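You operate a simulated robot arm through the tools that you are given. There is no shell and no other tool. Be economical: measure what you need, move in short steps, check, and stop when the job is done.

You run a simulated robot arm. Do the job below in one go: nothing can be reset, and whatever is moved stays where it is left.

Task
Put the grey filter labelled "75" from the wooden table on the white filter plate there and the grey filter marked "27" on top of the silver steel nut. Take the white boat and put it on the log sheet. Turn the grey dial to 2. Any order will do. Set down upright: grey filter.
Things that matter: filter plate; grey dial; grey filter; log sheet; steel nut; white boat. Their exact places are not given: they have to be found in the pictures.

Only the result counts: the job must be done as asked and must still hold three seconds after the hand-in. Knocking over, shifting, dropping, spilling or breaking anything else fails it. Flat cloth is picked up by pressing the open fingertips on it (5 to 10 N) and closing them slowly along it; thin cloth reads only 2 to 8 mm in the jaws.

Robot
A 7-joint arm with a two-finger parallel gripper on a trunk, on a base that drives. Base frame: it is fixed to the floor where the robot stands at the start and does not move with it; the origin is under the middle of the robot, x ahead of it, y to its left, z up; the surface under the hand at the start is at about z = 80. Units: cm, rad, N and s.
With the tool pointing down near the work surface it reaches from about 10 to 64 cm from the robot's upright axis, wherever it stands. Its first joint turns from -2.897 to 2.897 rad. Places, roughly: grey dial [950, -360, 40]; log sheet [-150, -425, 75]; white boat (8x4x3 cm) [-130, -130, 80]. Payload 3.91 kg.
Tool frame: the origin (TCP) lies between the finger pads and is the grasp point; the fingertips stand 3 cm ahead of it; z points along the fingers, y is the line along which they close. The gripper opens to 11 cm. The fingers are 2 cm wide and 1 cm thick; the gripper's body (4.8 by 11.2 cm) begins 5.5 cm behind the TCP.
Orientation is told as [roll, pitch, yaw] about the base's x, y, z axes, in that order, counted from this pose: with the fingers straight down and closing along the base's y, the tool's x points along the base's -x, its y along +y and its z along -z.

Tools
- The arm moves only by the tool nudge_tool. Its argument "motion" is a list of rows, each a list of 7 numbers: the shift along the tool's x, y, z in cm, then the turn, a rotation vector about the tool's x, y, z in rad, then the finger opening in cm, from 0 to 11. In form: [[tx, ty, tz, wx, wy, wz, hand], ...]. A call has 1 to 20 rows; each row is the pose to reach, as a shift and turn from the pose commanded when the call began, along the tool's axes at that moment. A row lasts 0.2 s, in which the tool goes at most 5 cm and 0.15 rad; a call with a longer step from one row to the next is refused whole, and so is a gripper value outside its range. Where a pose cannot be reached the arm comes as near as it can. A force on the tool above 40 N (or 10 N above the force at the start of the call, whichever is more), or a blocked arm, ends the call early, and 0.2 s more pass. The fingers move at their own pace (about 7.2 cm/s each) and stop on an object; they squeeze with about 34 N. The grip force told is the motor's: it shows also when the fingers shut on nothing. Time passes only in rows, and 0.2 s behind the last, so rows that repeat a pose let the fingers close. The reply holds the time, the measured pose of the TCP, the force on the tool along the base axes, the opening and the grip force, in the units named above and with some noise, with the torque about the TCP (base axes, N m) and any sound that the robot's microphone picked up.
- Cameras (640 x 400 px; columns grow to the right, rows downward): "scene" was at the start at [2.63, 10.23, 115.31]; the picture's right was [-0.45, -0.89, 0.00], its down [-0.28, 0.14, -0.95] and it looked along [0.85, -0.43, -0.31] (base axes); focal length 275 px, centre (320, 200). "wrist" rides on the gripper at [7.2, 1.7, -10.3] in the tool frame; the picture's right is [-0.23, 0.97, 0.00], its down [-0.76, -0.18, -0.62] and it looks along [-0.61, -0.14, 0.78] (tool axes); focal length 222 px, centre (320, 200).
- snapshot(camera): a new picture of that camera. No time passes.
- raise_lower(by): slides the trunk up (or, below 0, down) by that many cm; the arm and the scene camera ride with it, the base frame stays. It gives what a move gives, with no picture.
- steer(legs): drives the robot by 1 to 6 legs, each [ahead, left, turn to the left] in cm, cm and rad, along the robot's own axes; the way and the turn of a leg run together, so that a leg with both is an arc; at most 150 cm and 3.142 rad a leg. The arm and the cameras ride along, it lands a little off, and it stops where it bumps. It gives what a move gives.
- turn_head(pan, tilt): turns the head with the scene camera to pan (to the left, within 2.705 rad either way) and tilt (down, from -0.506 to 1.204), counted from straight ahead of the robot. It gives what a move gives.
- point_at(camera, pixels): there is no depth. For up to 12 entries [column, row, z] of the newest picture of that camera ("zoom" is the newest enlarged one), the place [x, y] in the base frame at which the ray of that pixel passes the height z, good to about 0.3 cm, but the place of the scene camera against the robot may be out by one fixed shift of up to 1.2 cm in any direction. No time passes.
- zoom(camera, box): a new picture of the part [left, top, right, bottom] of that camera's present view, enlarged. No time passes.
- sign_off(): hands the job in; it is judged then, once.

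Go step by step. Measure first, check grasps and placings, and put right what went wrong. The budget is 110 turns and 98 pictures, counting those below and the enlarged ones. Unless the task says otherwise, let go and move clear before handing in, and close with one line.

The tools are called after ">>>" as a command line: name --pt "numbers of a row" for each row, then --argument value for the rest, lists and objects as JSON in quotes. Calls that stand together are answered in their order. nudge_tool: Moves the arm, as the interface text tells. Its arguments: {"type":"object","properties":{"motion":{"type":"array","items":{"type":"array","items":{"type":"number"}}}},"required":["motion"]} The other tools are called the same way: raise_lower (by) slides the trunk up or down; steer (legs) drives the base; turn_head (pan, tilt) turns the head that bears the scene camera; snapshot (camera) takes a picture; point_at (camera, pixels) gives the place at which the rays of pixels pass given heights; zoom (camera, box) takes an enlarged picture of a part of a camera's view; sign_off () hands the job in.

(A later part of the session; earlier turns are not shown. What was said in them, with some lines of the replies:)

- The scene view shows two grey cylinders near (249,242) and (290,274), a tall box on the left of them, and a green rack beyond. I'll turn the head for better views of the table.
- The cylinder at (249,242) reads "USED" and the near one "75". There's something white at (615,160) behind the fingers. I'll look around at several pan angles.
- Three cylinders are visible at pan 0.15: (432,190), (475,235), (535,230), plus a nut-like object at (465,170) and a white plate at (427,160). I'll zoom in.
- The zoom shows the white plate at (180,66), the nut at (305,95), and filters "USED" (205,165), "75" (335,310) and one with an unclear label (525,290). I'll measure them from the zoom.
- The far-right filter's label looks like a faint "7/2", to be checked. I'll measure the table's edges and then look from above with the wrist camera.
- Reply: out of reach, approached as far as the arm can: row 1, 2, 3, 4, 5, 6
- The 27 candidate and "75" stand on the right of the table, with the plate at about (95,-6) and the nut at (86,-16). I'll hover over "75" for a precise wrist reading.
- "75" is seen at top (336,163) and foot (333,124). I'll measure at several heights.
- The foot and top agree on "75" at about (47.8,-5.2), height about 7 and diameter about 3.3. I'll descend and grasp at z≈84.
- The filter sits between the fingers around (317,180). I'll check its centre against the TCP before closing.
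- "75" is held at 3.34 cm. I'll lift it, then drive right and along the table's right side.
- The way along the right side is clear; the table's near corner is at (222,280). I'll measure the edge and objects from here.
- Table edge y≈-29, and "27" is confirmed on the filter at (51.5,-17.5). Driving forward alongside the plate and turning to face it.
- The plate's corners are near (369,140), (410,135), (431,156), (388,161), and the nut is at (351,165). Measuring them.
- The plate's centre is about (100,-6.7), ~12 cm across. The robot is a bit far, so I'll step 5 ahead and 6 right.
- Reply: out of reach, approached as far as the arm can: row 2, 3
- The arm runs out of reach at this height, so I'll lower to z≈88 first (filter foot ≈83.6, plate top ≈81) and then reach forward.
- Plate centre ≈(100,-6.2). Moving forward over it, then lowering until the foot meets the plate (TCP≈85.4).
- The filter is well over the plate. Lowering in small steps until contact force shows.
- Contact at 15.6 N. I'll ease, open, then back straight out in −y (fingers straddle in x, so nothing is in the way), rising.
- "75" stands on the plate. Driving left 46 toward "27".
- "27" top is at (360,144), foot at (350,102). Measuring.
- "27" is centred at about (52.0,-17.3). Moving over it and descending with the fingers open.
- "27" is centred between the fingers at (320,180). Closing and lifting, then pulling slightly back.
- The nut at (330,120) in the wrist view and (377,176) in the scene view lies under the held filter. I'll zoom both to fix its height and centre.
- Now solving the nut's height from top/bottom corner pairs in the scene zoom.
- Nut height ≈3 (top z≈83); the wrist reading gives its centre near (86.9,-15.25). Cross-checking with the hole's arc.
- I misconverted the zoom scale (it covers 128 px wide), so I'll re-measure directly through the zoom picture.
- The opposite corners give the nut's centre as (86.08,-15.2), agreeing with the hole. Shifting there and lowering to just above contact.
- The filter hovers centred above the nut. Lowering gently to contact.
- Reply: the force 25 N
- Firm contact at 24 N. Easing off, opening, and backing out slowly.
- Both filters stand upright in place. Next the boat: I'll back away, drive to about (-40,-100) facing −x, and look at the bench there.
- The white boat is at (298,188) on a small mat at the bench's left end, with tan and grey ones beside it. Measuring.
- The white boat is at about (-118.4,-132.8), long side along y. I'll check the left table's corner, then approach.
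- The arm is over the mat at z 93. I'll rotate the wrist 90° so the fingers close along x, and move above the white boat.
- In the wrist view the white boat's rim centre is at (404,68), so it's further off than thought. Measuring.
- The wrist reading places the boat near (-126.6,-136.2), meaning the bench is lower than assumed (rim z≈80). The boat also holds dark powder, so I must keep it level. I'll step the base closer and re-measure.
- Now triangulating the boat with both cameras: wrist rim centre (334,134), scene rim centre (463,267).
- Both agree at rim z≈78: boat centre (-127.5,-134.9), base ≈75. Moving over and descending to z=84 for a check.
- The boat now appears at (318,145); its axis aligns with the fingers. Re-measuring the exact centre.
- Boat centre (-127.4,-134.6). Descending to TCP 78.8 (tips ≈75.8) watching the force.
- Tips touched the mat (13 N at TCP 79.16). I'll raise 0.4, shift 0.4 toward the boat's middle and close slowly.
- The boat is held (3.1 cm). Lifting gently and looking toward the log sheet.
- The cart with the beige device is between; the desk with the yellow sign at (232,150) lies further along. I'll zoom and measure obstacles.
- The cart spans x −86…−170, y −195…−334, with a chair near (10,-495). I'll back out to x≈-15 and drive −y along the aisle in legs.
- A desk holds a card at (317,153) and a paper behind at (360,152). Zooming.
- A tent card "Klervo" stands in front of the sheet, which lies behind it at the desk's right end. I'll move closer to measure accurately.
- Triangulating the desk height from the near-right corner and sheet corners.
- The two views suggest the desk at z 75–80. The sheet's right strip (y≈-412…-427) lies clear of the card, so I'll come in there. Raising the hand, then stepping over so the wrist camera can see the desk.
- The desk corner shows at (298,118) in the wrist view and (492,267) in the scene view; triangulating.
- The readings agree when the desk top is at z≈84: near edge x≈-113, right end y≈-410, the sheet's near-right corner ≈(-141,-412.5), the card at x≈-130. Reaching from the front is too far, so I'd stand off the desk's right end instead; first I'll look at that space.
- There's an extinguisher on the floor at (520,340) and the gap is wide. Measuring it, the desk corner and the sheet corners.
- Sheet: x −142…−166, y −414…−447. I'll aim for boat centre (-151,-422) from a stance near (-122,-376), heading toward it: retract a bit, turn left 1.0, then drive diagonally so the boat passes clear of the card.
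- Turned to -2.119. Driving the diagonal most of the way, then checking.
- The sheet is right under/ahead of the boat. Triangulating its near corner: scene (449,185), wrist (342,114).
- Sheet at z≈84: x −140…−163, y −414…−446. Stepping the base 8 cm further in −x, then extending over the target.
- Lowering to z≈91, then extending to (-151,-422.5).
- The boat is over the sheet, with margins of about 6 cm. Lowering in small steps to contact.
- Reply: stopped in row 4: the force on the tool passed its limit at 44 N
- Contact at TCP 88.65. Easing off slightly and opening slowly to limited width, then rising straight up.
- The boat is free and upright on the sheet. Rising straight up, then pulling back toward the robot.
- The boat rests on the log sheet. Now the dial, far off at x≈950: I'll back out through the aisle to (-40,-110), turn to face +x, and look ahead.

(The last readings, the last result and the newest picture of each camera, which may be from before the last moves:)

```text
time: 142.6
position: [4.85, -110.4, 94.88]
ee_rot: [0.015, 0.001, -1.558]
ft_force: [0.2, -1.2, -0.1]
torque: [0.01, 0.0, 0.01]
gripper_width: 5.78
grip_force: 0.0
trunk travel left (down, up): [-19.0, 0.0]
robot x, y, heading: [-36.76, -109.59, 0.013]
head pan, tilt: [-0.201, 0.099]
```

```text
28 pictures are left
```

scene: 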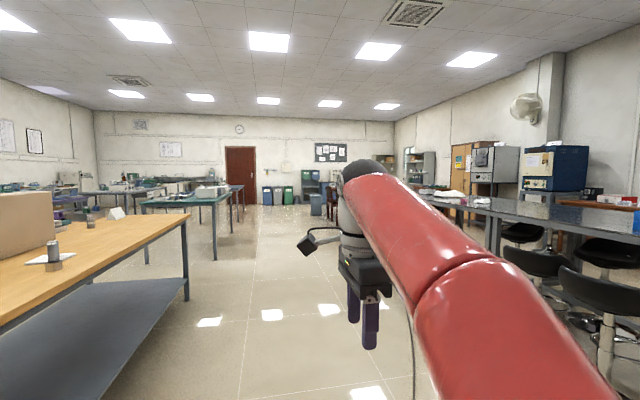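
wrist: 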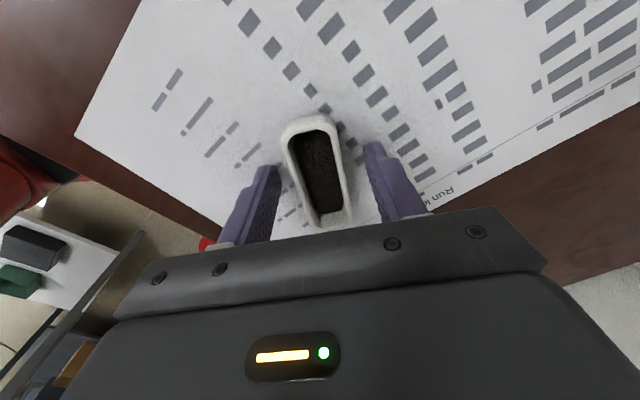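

The aisle ahead along y≈-110 is clear. Driving 560 cm forward and looking again.

>>> steer --legs '[[140, -5, 0], [140, -5, 0], [140, -5, 0], [140, -5, 0]]'

>>> turn_head --pan -0.65 --tilt 0.2

>>> snapshot --camera "scene"

>>> turn_head --pan 0.1 --tilt 0.2

>>> snapshot --camera "scene"

```text
time: 169.5
position: [568.46, -111.58, 95.05]
ee_rot: [0.016, -0.001, -1.557]
ft_force: [0.3, 0.3, 0.3]
torque: [0.0, 0.03, 0.02]
gripper_width: 5.8
grip_force: 0.0
trunk travel left (down, up): [-19.0, 0.0]
robot x, y, heading: [526.82, -111.27, 0.017]
head pan, tilt: [-0.201, 0.099]
```

```text
time: 170.4
position: [568.47, -111.56, 94.98]
ee_rot: [0.015, 0.0, -1.557]
ft_force: [0.1, -0.3, -0.1]
torque: [-0.01, -0.01, 0.0]
gripper_width: 5.78
grip_force: 0.2
trunk travel left (down, up): [-19.0, 0.0]
robot x, y, heading: [526.77, -110.95, 0.011]
head pan, tilt: [-0.649, 0.201]
```

```text
27 pictures are left
```

scene: 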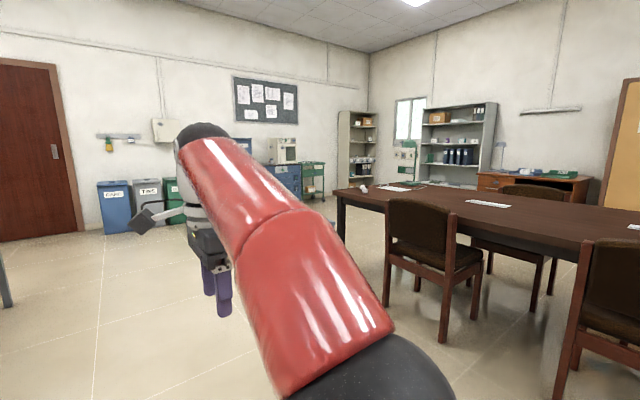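

```text
time: 171.5
position: [568.51, -111.6, 94.99]
ee_rot: [0.015, 0.002, -1.557]
ft_force: [0.3, 0.3, 0.3]
torque: [-0.02, 0.02, 0.01]
gripper_width: 5.79
grip_force: 0.1
trunk travel left (down, up): [-19.0, 0.0]
robot x, y, heading: [526.91, -111.45, 0.012]
head pan, tilt: [0.099, 0.201]
```

```text
26 pictures are left
```

scene: 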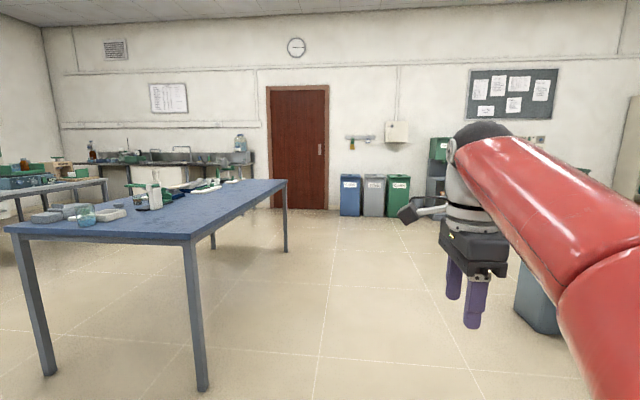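

The dial's direction points at the blue cabinet at (285,180) in the first view. I'll continue 230 cm ahead and zoom in on it. A bin stands near (695,-230), which I'll keep clear of.

>>> steer --legs '[[125, 0, 0], [125, 0, 0]]'

>>> turn_head --pan -0.95 --tilt 0.3

>>> snapshot --camera "scene"

```text
time: 183.9
position: [821.87, -108.13, 95.04]
ee_rot: [0.016, 0.001, -1.567]
ft_force: [0.1, 0.4, -1.1]
torque: [0.01, 0.02, 0.0]
gripper_width: 5.79
grip_force: 0.1
trunk travel left (down, up): [-19.0, 0.0]
robot x, y, heading: [780.13, -107.44, 0.005]
head pan, tilt: [0.099, 0.201]
```

```text
time: 185.2
position: [821.98, -108.1, 94.85]
ee_rot: [0.016, 0.0, -1.566]
ft_force: [-0.3, 0.7, 0.0]
torque: [0.01, 0.02, 0.01]
gripper_width: 5.8
grip_force: 0.0
trunk travel left (down, up): [-19.0, 0.0]
robot x, y, heading: [780.26, -107.22, 0.002]
head pan, tilt: [-0.949, 0.3]
```

```text
25 pictures are left
```

scene: 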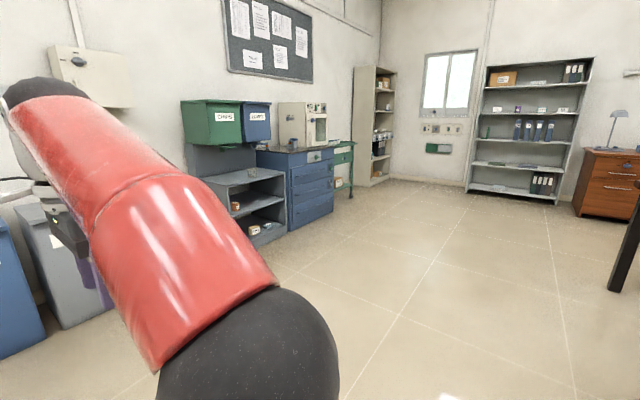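

The dial should appear near (328,184), around the blue drawer unit. Zooming.

>>> zoom --camera "scene" --box '[180, 90, 380, 245]'

>>> zoom --camera "scene" --box '[280, 120, 400, 220]'

```text
2.58 times, centred on (280, 168) of scene
```

zoom: 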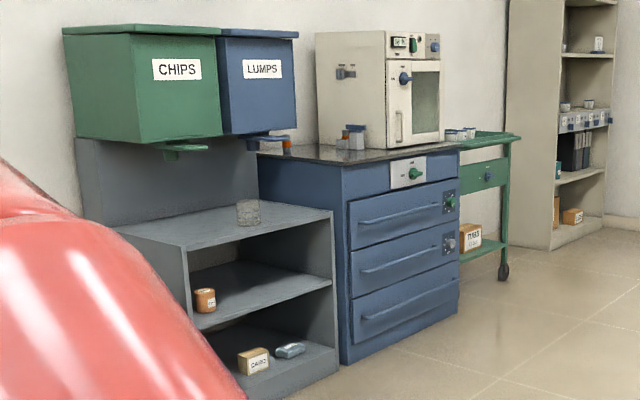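

```text
4.00 times, centred on (340, 170) of scene
```

zoom: 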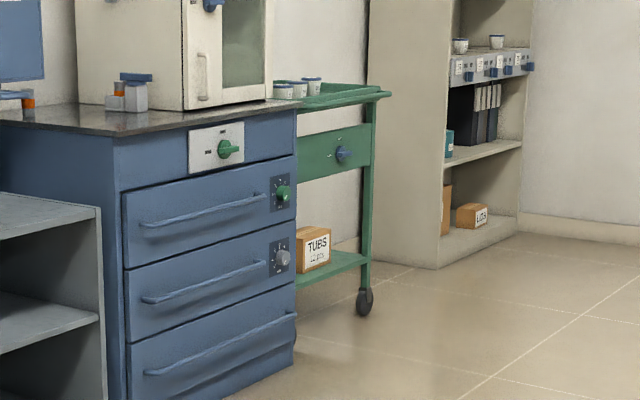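

The grey dial is on the middle drawer at zoom (283,258), facing −x. I'll drive to about (855,-347) and look straight at it.

>>> steer --legs '[[36, -118, 0], [36, -118, 0]]'

>>> turn_head --pan 0.1 --tilt 0.7

>>> snapshot --camera "scene"

```text
time: 196.8
position: [898.74, -331.77, 95.13]
ee_rot: [0.015, 0.0, -1.533]
ft_force: [1.1, -0.7, -0.7]
torque: [0.01, -0.02, -0.05]
gripper_width: 5.81
grip_force: 0.2
trunk travel left (down, up): [-19.0, 0.0]
robot x, y, heading: [857.18, -332.55, 0.039]
head pan, tilt: [-0.949, 0.3]
```

```text
time: 198.2
position: [898.84, -331.69, 94.92]
ee_rot: [0.015, -0.002, -1.534]
ft_force: [0.0, 0.5, 0.1]
torque: [0.0, 0.0, -0.02]
gripper_width: 5.81
grip_force: 0.0
trunk travel left (down, up): [-19.0, 0.0]
robot x, y, heading: [856.94, -332.57, 0.041]
head pan, tilt: [0.099, 0.7]
```

```text
22 pictures are left
```

scene: 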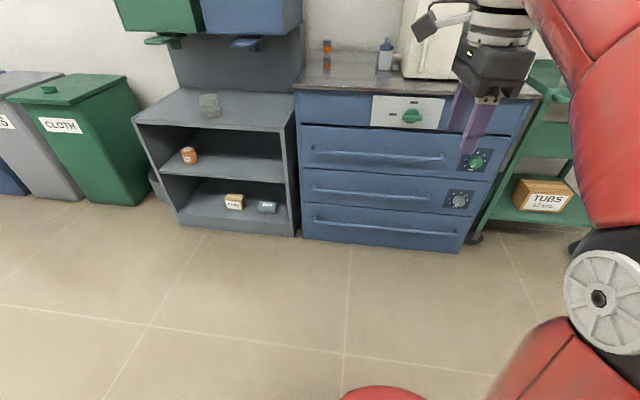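

The grey dial is at (459,200). Zooming to read its scale, and measuring.

>>> zoom --camera "scene" --box '[430, 175, 490, 225]'

>>> point_at --camera "scene" --pixels '[[458, 254, 0], [300, 238, 0], [380, 246, 0], [459, 200, 40], [459, 200, 35], [459, 200, 45], [525, 97, 80], [298, 90, 80]]'

```text
8.00 times, centred on (460, 200) of scene
```

zoom: 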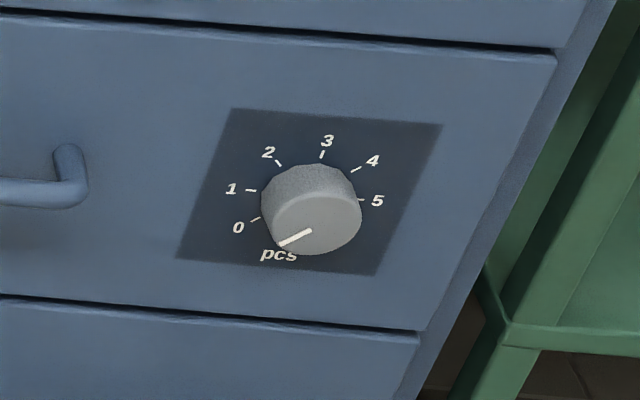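

```text
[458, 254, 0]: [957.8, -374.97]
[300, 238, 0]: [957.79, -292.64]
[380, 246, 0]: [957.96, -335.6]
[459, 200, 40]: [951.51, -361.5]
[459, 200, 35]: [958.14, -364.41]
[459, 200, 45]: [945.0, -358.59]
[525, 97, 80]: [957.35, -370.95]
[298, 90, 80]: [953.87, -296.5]
```

The dial points at 0 (lower left), ticks ≈46° apart, so it needs about +92° clockwise. The face is at x≈957, dial ≈(954.5,-362.5,38). I'll align the base, lower the trunk, and unwind the wrist to 0.8 rad short of neutral for turning room.

>>> steer --legs '[[0, -30, -0.04]]'

>>> raise_lower --by -19

>>> nudge_tool --pt "0 0 0.5 0 0 -0.148 5.8" --pt "0 0 1 0 0 -0.296 5.8" --pt "0 0 1.5 0 0 -0.444 5.8" --pt "0 0 2 0 0 -0.592 5.8" --pt "0 0 2.5 0 0 -0.74 5.8" --pt "0 0 3 0 0 -0.888 5.8" --pt "0 0 3.5 0 0 -1.036 5.8" --pt "0 0 4 0 0 -1.184 5.8" --pt "0 0 4.5 0 0 -1.332 5.8" --pt "0 0 5 0 0 -1.48 5.8" --pt "0 0 5 0 0 -1.628 5.8" --pt "0 0 5 0 0 -1.776 5.8" --pt "0 0 5 0 0 -1.924 5.8" --pt "0 0 5 0 0 -2.072 5.8" --pt "0 0 5 0 0 -2.22 5.8" --pt "0 0 5 0 0 -2.365 5.8"

```text
time: 200.2
position: [899.31, -364.12, 94.99]
ee_rot: [0.016, -0.001, -1.569]
ft_force: [0.6, 0.6, 0.3]
torque: [0.0, -0.01, 0.0]
gripper_width: 5.8
grip_force: 0.0
trunk travel left (down, up): [-19.0, 0.0]
robot x, y, heading: [857.89, -363.23, -0.003]
head pan, tilt: [0.099, 0.7]
```

```text
time: 202.3
position: [899.3, -364.09, 75.88]
ee_rot: [0.016, 0.001, -1.569]
ft_force: [-0.5, -0.1, 0.5]
torque: [-0.03, 0.0, 0.01]
gripper_width: 5.83
grip_force: 0.0
trunk travel left (down, up): [0.0, 19.0]
robot x, y, heading: [857.45, -363.21, -0.0]
head pan, tilt: [0.099, 0.7]
```

```text
time: 205.7
position: [899.36, -363.97, 71.07]
ee_rot: [-0.009, -0.011, 0.799]
ft_force: [0.2, -0.1, 0.5]
torque: [0.02, -0.01, -0.03]
gripper_width: 5.77
grip_force: 0.1
trunk travel left (down, up): [0.0, 19.0]
robot x, y, heading: [857.75, -363.56, 0.004]
head pan, tilt: [0.099, 0.7]
```

Wrist now at yaw 0.8. Pitching the hand forward to horizontal (facing +x) while lowering to z≈45.

>>> nudge_tool --pt "-0.4 -0.4 2 0.1025 -0.0997 0 5.8" --pt "-0.8 -0.8 4 0.205 -0.1993 0 5.8" --pt "-1.2 -1.2 6 0.3075 -0.299 0 5.8" --pt "-1.6 -1.6 9 0.41 -0.3987 0 5.8" --pt "-2 -2 12 0.5125 -0.4983 0 5.8" --pt "-2.4 -2.4 15 0.615 -0.598 0 5.8" --pt "-2.8 -2.8 18 0.7175 -0.6977 0 5.8" --pt "-3.2 -3.2 21 0.82 -0.7973 0 5.8" --pt "-3.6 -3.6 23 0.9225 -0.897 0 5.8" --pt "-4 -4 25 1.025 -0.9967 0 5.8" --pt "-4.2 -4.3 26 1.1264 -1.095 0 5.8" --pt "-4.2 -4.3 26 1.1264 -1.095 0 5.8"

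>>> snapshot --camera "wrist"

>>> snapshot --camera "scene"

```text
time: 208.3
position: [912.22, -364.02, 45.04]
ee_rot: [-1.593, -0.772, 1.584]
ft_force: [-0.3, -0.5, 0.3]
torque: [0.0, 0.02, -0.02]
gripper_width: 5.8
grip_force: 0.2
out of reach, approached as far as the arm can: row 8, 9, 10, 11, 12
trunk travel left (down, up): [0.0, 19.0]
robot x, y, heading: [857.59, -363.15, 0.003]
head pan, tilt: [0.099, 0.7]
```

```text
20 pictures are left
```

wrist: 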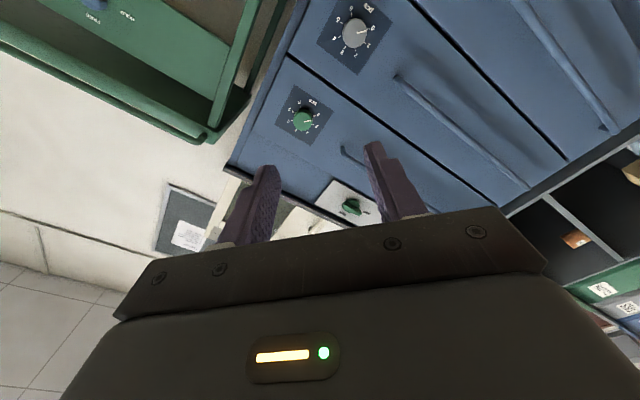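

```text
19 pictures are left
```

scene: 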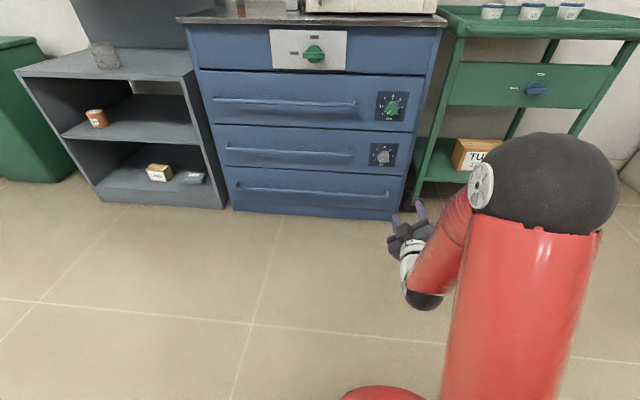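

The hand is horizontal facing the dial (wrist view (355,33), scene (382,155)); I compute the dial at about (953.5,-361.7,37.4). Lining up in y,z with the fingers open, then driving 30 cm ahead.

>>> nudge_tool --pt "1 2 0 0 0 0 8" --pt "2 4 0 0 0 0 8" --pt "3 6 0 0 0 0 8" --pt "3.65 7.05 0 0 0 0 8" --pt "3.65 7.05 0 0 0 0 8"

>>> steer --legs '[[30, 0, 0]]'

>>> snapshot --camera "wrist"

>>> snapshot --camera "scene"

```text
time: 209.5
position: [912.16, -361.75, 37.63]
ee_rot: [-1.591, -0.773, 1.583]
ft_force: [0.5, -0.1, -1.2]
torque: [0.02, -0.02, -0.02]
gripper_width: 8.01
grip_force: 0.1
trunk travel left (down, up): [0.0, 19.0]
robot x, y, heading: [857.43, -363.29, 0.002]
head pan, tilt: [0.099, 0.7]
```

```text
time: 211.5
position: [941.76, -362.23, 37.6]
ee_rot: [-1.592, -0.77, 1.577]
ft_force: [-0.2, 0.0, 0.4]
torque: [-0.02, -0.03, 0.04]
gripper_width: 8.03
grip_force: 0.0
trunk travel left (down, up): [0.0, 19.0]
robot x, y, heading: [887.33, -363.43, -0.002]
head pan, tilt: [0.099, 0.7]
```

```text
18 pictures are left
```

wrist: 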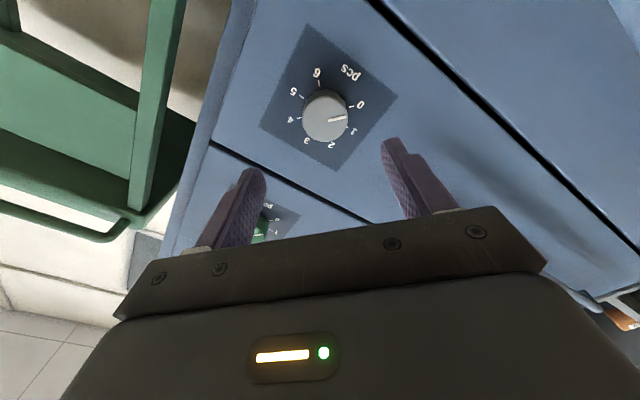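

```text
17 pictures are left
```

scene: 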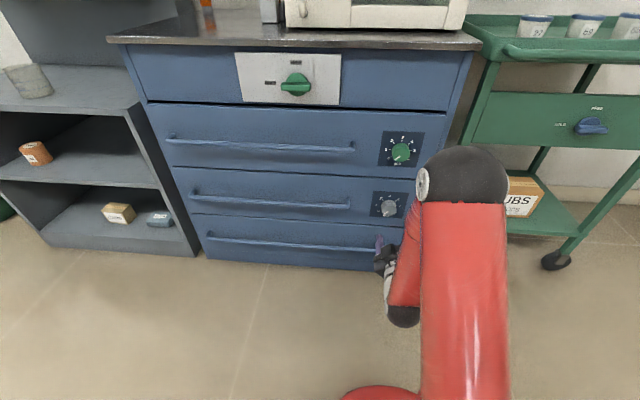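

The wrist view shows a 0–6 scale with the pointer near 0/1. Zooming for the exact angles.

>>> zoom --camera "wrist" --box '[255, 40, 405, 170]'

```text
3.08 times, centred on (330, 105) of wrist
```

zoom: 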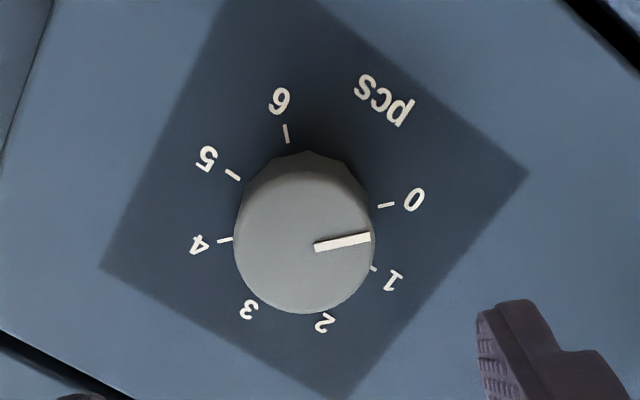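

The pointer is exactly at 0, and 2 lies 2×46°≈1.606 rad clockwise. The knob (≈4.4 cm) is ~0.55 cm off in tool y. Correcting and advancing 8 cm.

>>> nudge_tool --pt "0 0.55 2 0 0 0 8" --pt "0 0.55 4 0 0 0 8" --pt "0 0.55 6 0 0 0 8" --pt "0 0.55 7.5 0 0 0 8" --pt "0 0.55 7.5 0 0 0 8"

>>> snapshot --camera "wrist"

```text
time: 212.7
position: [949.39, -361.95, 37.18]
ee_rot: [-1.592, -0.772, 1.577]
ft_force: [-0.8, 0.6, 0.2]
torque: [-0.02, -0.01, -0.05]
gripper_width: 8.0
grip_force: 0.0
trunk travel left (down, up): [0.0, 19.0]
robot x, y, heading: [887.41, -363.05, -0.003]
head pan, tilt: [0.099, 0.7]
```

```text
15 pictures are left
```

wrist: 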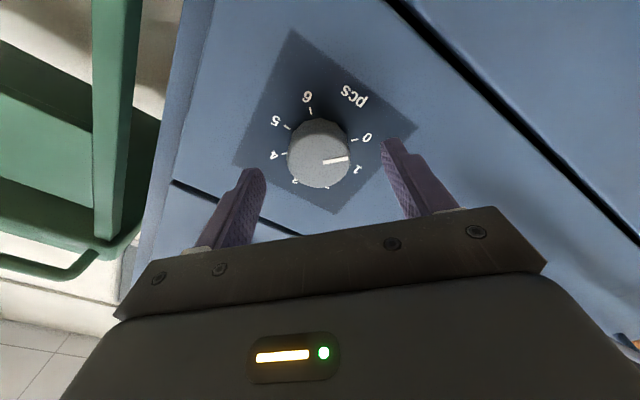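

The knob is centred (321,155), its front ~4.3 cm ahead of the TCP. Advancing 3 cm so the tips overlap it by ~1.7 cm.

>>> nudge_tool --pt "-0.1 0.05 1 0 0 0 8" --pt "-0.15 0.1 2 0 0 0 8" --pt "-0.15 0.1 2.6 0 0 0 8" --pt "-0.15 0.1 3 0 0 0 8" --pt "-0.15 0.1 3 0 0 0 8"

>>> snapshot --camera "wrist"

```text
time: 213.9
position: [951.97, -361.52, 37.19]
ee_rot: [-1.584, -0.773, 1.573]
ft_force: [-7.1, 0.3, 6.1]
torque: [0.16, 0.1, 0.27]
gripper_width: 7.74
grip_force: 0.1
trunk travel left (down, up): [0.0, 19.0]
robot x, y, heading: [886.74, -363.5, -0.004]
head pan, tilt: [0.099, 0.7]
stopped in row 5: the force on the tool passed its limit at 42 N (the readings are from after the stop); the commanded pose is now the measured one
```

```text
14 pictures are left
```

wrist: 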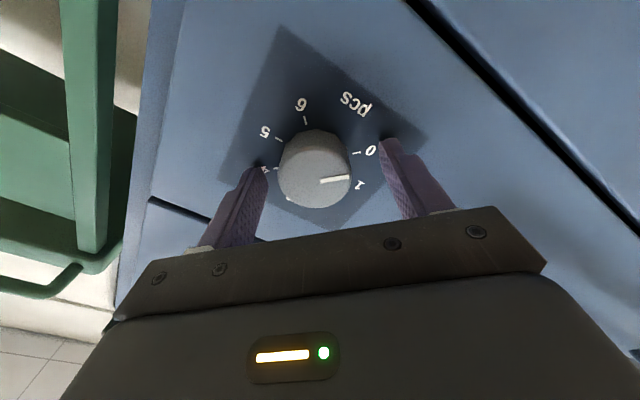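

The tips touched the panel (face x≈955), straddling the knob, which is ~0.4 cm left of centre. Backing 0.4, shifting, and closing.

>>> nudge_tool --pt "0 0 -0.4 0 0 0 8" --pt "0 -0.4 -0.4 0 0 0 7" --pt "0 -0.4 -0.4 0 0 0 6" --pt "0 -0.4 -0.4 0 0 0 5" --pt "0 -0.4 -0.4 0 0 0 4" --pt "0 -0.4 -0.4 0 0 0 3" --pt "0 -0.4 -0.4 0 0 0 3"

>>> snapshot --camera "wrist"

```text
time: 215.5
position: [951.68, -361.75, 37.54]
ee_rot: [-1.579, -0.771, 1.571]
ft_force: [0.4, 2.0, -2.9]
torque: [0.02, 0.76, 0.84]
gripper_width: 4.38
grip_force: 44.8
trunk travel left (down, up): [0.0, 19.0]
robot x, y, heading: [887.06, -362.82, -0.003]
head pan, tilt: [0.099, 0.7]
```

```text
13 pictures are left
```

wrist: 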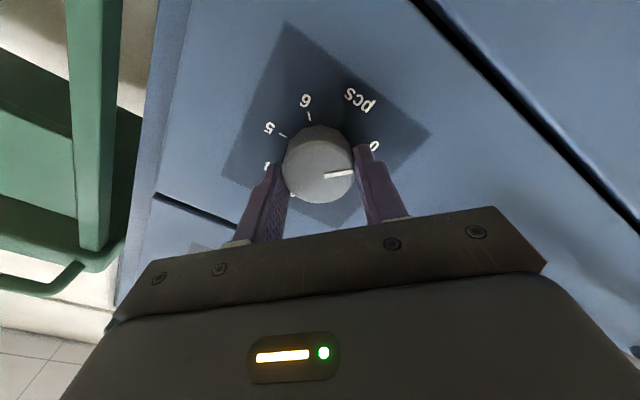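

Gripped (4.38 cm). Turning +0.8 rad first and checking.

>>> nudge_tool --pt "0 0 0 0 0 0.14 3" --pt "0 0 0 0 0 0.28 3" --pt "0 0 0 0 0 0.42 3" --pt "0 0 0 0 0 0.56 3" --pt "0 0 0 0 0 0.7 3" --pt "0 0 0 0 0 0.8 3"

>>> snapshot --camera "wrist"

```text
time: 216.9
position: [951.63, -361.99, 37.61]
ee_rot: [2.862, -1.56, -2.87]
ft_force: [-5.2, 2.5, 9.4]
torque: [-0.03, 0.53, 0.62]
gripper_width: 4.34
grip_force: 44.6
trunk travel left (down, up): [0.0, 19.0]
robot x, y, heading: [887.24, -363.46, -0.01]
head pan, tilt: [0.099, 0.7]
```

```text
12 pictures are left
```

wrist: 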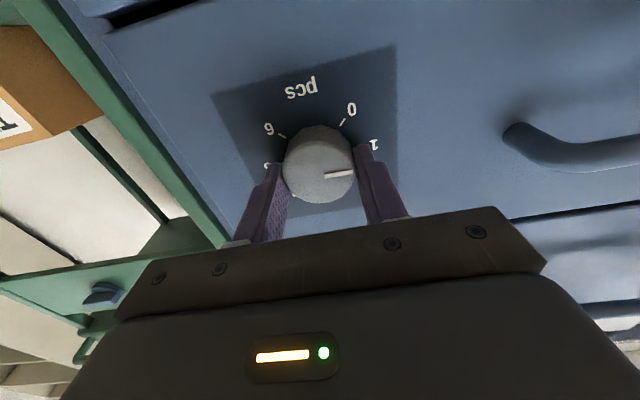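

The knob turns with the hand; the pointer is now at 1. Turning another 0.806 rad.

>>> nudge_tool --pt "0 0 0 0 0 0.14 3" --pt "0 0 0 0 0 0.28 3" --pt "0 0 0 0 0 0.42 3" --pt "0 0 0 0 0 0.56 3" --pt "0 0 0 0 0 0.7 3" --pt "0 0 0 0 0 0.806 3" --pt "0 0 0 0 0 0.806 3"

>>> zoom --camera "wrist" --box '[220, 60, 420, 220]'

```text
time: 218.5
position: [951.71, -362.31, 37.53]
ee_rot: [1.586, -0.761, -1.593]
ft_force: [1.0, -20.4, 7.7]
torque: [-0.05, -0.33, 0.09]
gripper_width: 4.35
grip_force: 45.6
trunk travel left (down, up): [0.0, 19.0]
robot x, y, heading: [887.42, -363.27, -0.006]
head pan, tilt: [0.099, 0.7]
```

```text
2.50 times, centred on (320, 140) of wrist
```

zoom: 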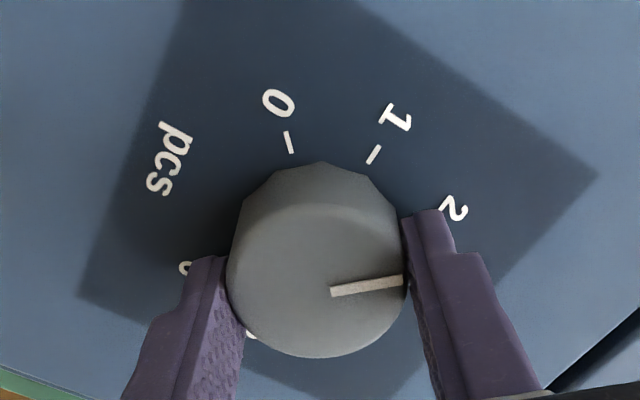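

The pointer looks aligned toward 2, whose tick is hidden by the finger. Releasing and backing off straight to check.

>>> nudge_tool --pt "0 0 0 0 0 0 5" --pt "0 0 0 0 0 0 6.5" --pt "0 0 0 0 0 0 8" --pt "0 0 0 0 0 0 8" --pt "0 0 -2 0 0 0 8" --pt "0 0 -5 0 0 0 8" --pt "0 0 -9 0 0 0 8"

>>> zoom --camera "wrist" --box '[240, 40, 400, 180]'

```text
time: 220.1
position: [942.32, -361.87, 37.49]
ee_rot: [1.584, -0.766, -1.587]
ft_force: [-0.2, 0.3, 0.0]
torque: [0.0, 0.03, -0.02]
gripper_width: 8.0
grip_force: 0.1
trunk travel left (down, up): [0.0, 19.0]
robot x, y, heading: [887.49, -363.05, -0.005]
head pan, tilt: [0.099, 0.7]
```

```text
2.86 times, centred on (320, 110) of wrist
```

zoom: 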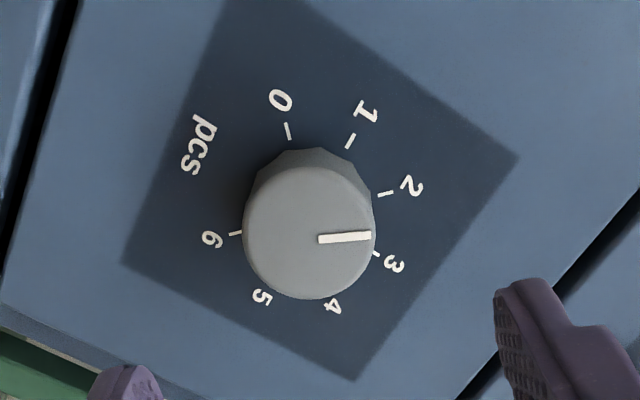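

The pointer seems a few degrees past 2 (pointer ≈−5°, tick 2 ≈−15° in the picture). Zooming further to measure.

>>> zoom --camera "wrist" --box '[295, 80, 365, 150]'

>>> zoom --camera "scene" --box '[360, 180, 430, 225]'

```text
5.71 times, centred on (330, 115) of wrist
```

zoom: 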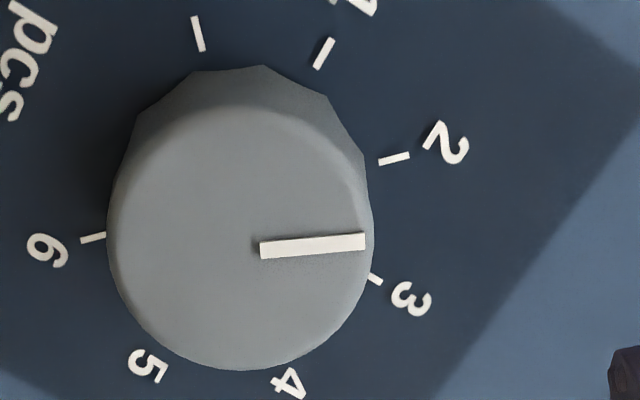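

```text
8.89 times, centred on (395, 202) of scene
```

zoom: 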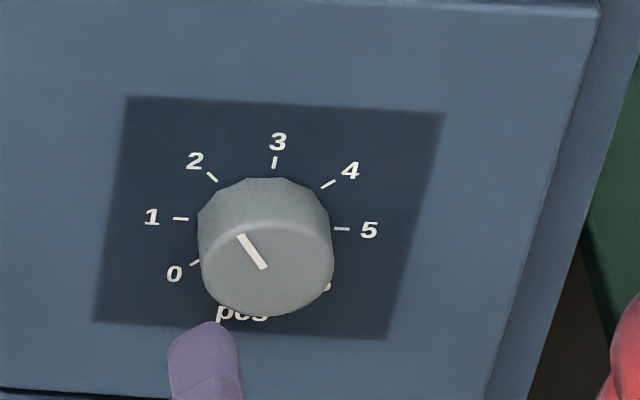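

Spacing is 45° (2 and 6 are opposite), and both views put the pointer 8–10° past 2. I'll regrasp and turn back 0.15 rad.

>>> nudge_tool --pt "0 -0.3 3 0 0 0 8" --pt "0 -0.3 6 0 0 0 8" --pt "0 -0.3 8 0 0 0 8" --pt "0 -0.3 8.9 0 0 0 8" --pt "0 -0.3 8.9 0 0 0 6" --pt "0 -0.3 8.9 0 0 0 5" --pt "0 -0.3 8.9 0 0 0 4" --pt "0 -0.3 8.9 0 0 0 3" --pt "0 -0.3 8.9 0 0 0 3" --pt "0 -0.3 8.9 0 0 -0.05 3" --pt "0 -0.3 8.9 0 0 -0.1 3" --pt "0 -0.3 8.9 0 0 -0.15 3" --pt "0 -0.3 8.9 0 0 -0.15 3"

>>> nudge_tool --pt "0 0 0 0 0 0 5" --pt "0 0 0 0 0 0 6.5" --pt "0 0 0 0 0 0 8" --pt "0 0 0 0 0 0 8" --pt "0 0 -2 0 0 0 8" --pt "0 0 -5 0 0 0 8" --pt "0 0 -9 0 0 0 8"

>>> zoom --camera "wrist" --box '[285, 75, 365, 155]'

>>> zoom --camera "scene" --box '[360, 180, 430, 225]'

```text
time: 222.9
position: [951.54, -362.06, 37.31]
ee_rot: [1.583, -0.913, -1.586]
ft_force: [0.9, 15.5, 4.6]
torque: [0.01, -0.51, -0.22]
gripper_width: 4.34
grip_force: 44.6
trunk travel left (down, up): [0.0, 19.0]
robot x, y, heading: [886.9, -363.35, -0.004]
head pan, tilt: [0.099, 0.7]
```

```text
time: 224.5
position: [942.48, -362.14, 36.65]
ee_rot: [1.583, -0.913, -1.588]
ft_force: [-0.1, 0.5, -0.9]
torque: [-0.02, 0.02, -0.02]
gripper_width: 7.98
grip_force: 0.0
trunk travel left (down, up): [0.0, 19.0]
robot x, y, heading: [887.14, -363.17, -0.005]
head pan, tilt: [0.099, 0.7]
```

```text
5.00 times, centred on (325, 115) of wrist
```

zoom: 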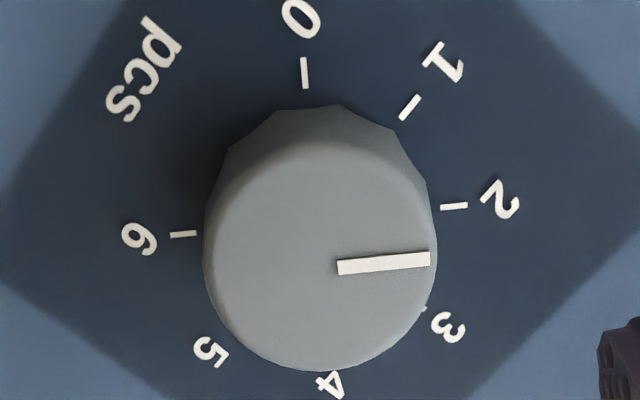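

```text
8.89 times, centred on (395, 202) of scene
```

zoom: 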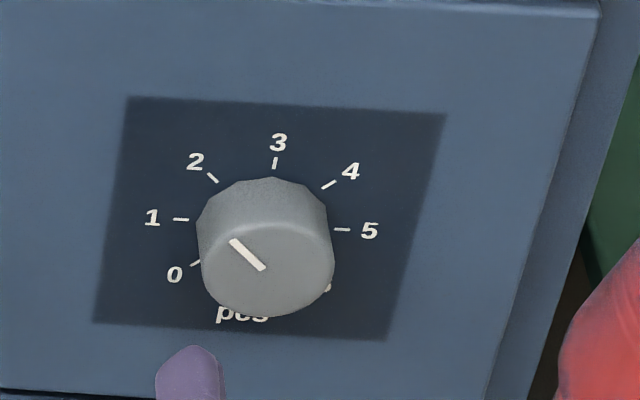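

The pointer (−5.0°) is now parallel to tick 2 (−4.4°) in the wrist view, and the scene view agrees. Backing clear before handing in.

>>> steer --legs '[[-25, 0, 0]]'

>>> zoom --camera "scene" --box '[340, 110, 440, 190]'

```text
time: 226.3
position: [916.86, -361.9, 36.76]
ee_rot: [1.585, -0.913, -1.588]
ft_force: [1.1, 0.8, 0.5]
torque: [-0.03, 0.01, -0.01]
gripper_width: 8.02
grip_force: 0.1
trunk travel left (down, up): [0.0, 19.0]
robot x, y, heading: [861.16, -363.21, -0.007]
head pan, tilt: [0.099, 0.7]
```

```text
5.00 times, centred on (390, 150) of scene
```

zoom: 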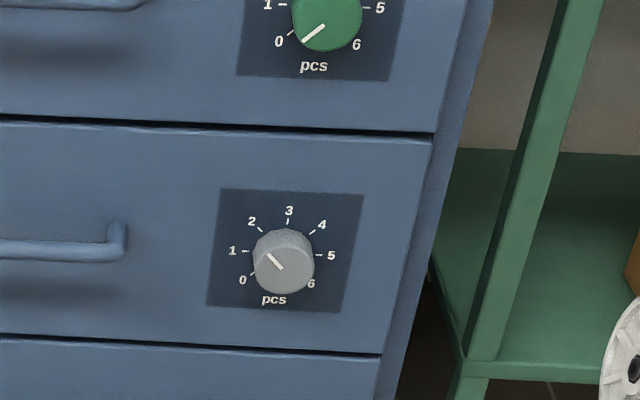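

The dial reads 2, the hand is clear, and the other placings were checked earlier. Handing in.

>>> sign_off

```text
The job is handed in.
```

All four parts are done and handed in: filter "75" is upright on the white filter plate, filter "27" is upright on the steel nut, the white boat is on the log sheet, and the grey dial is at 2.
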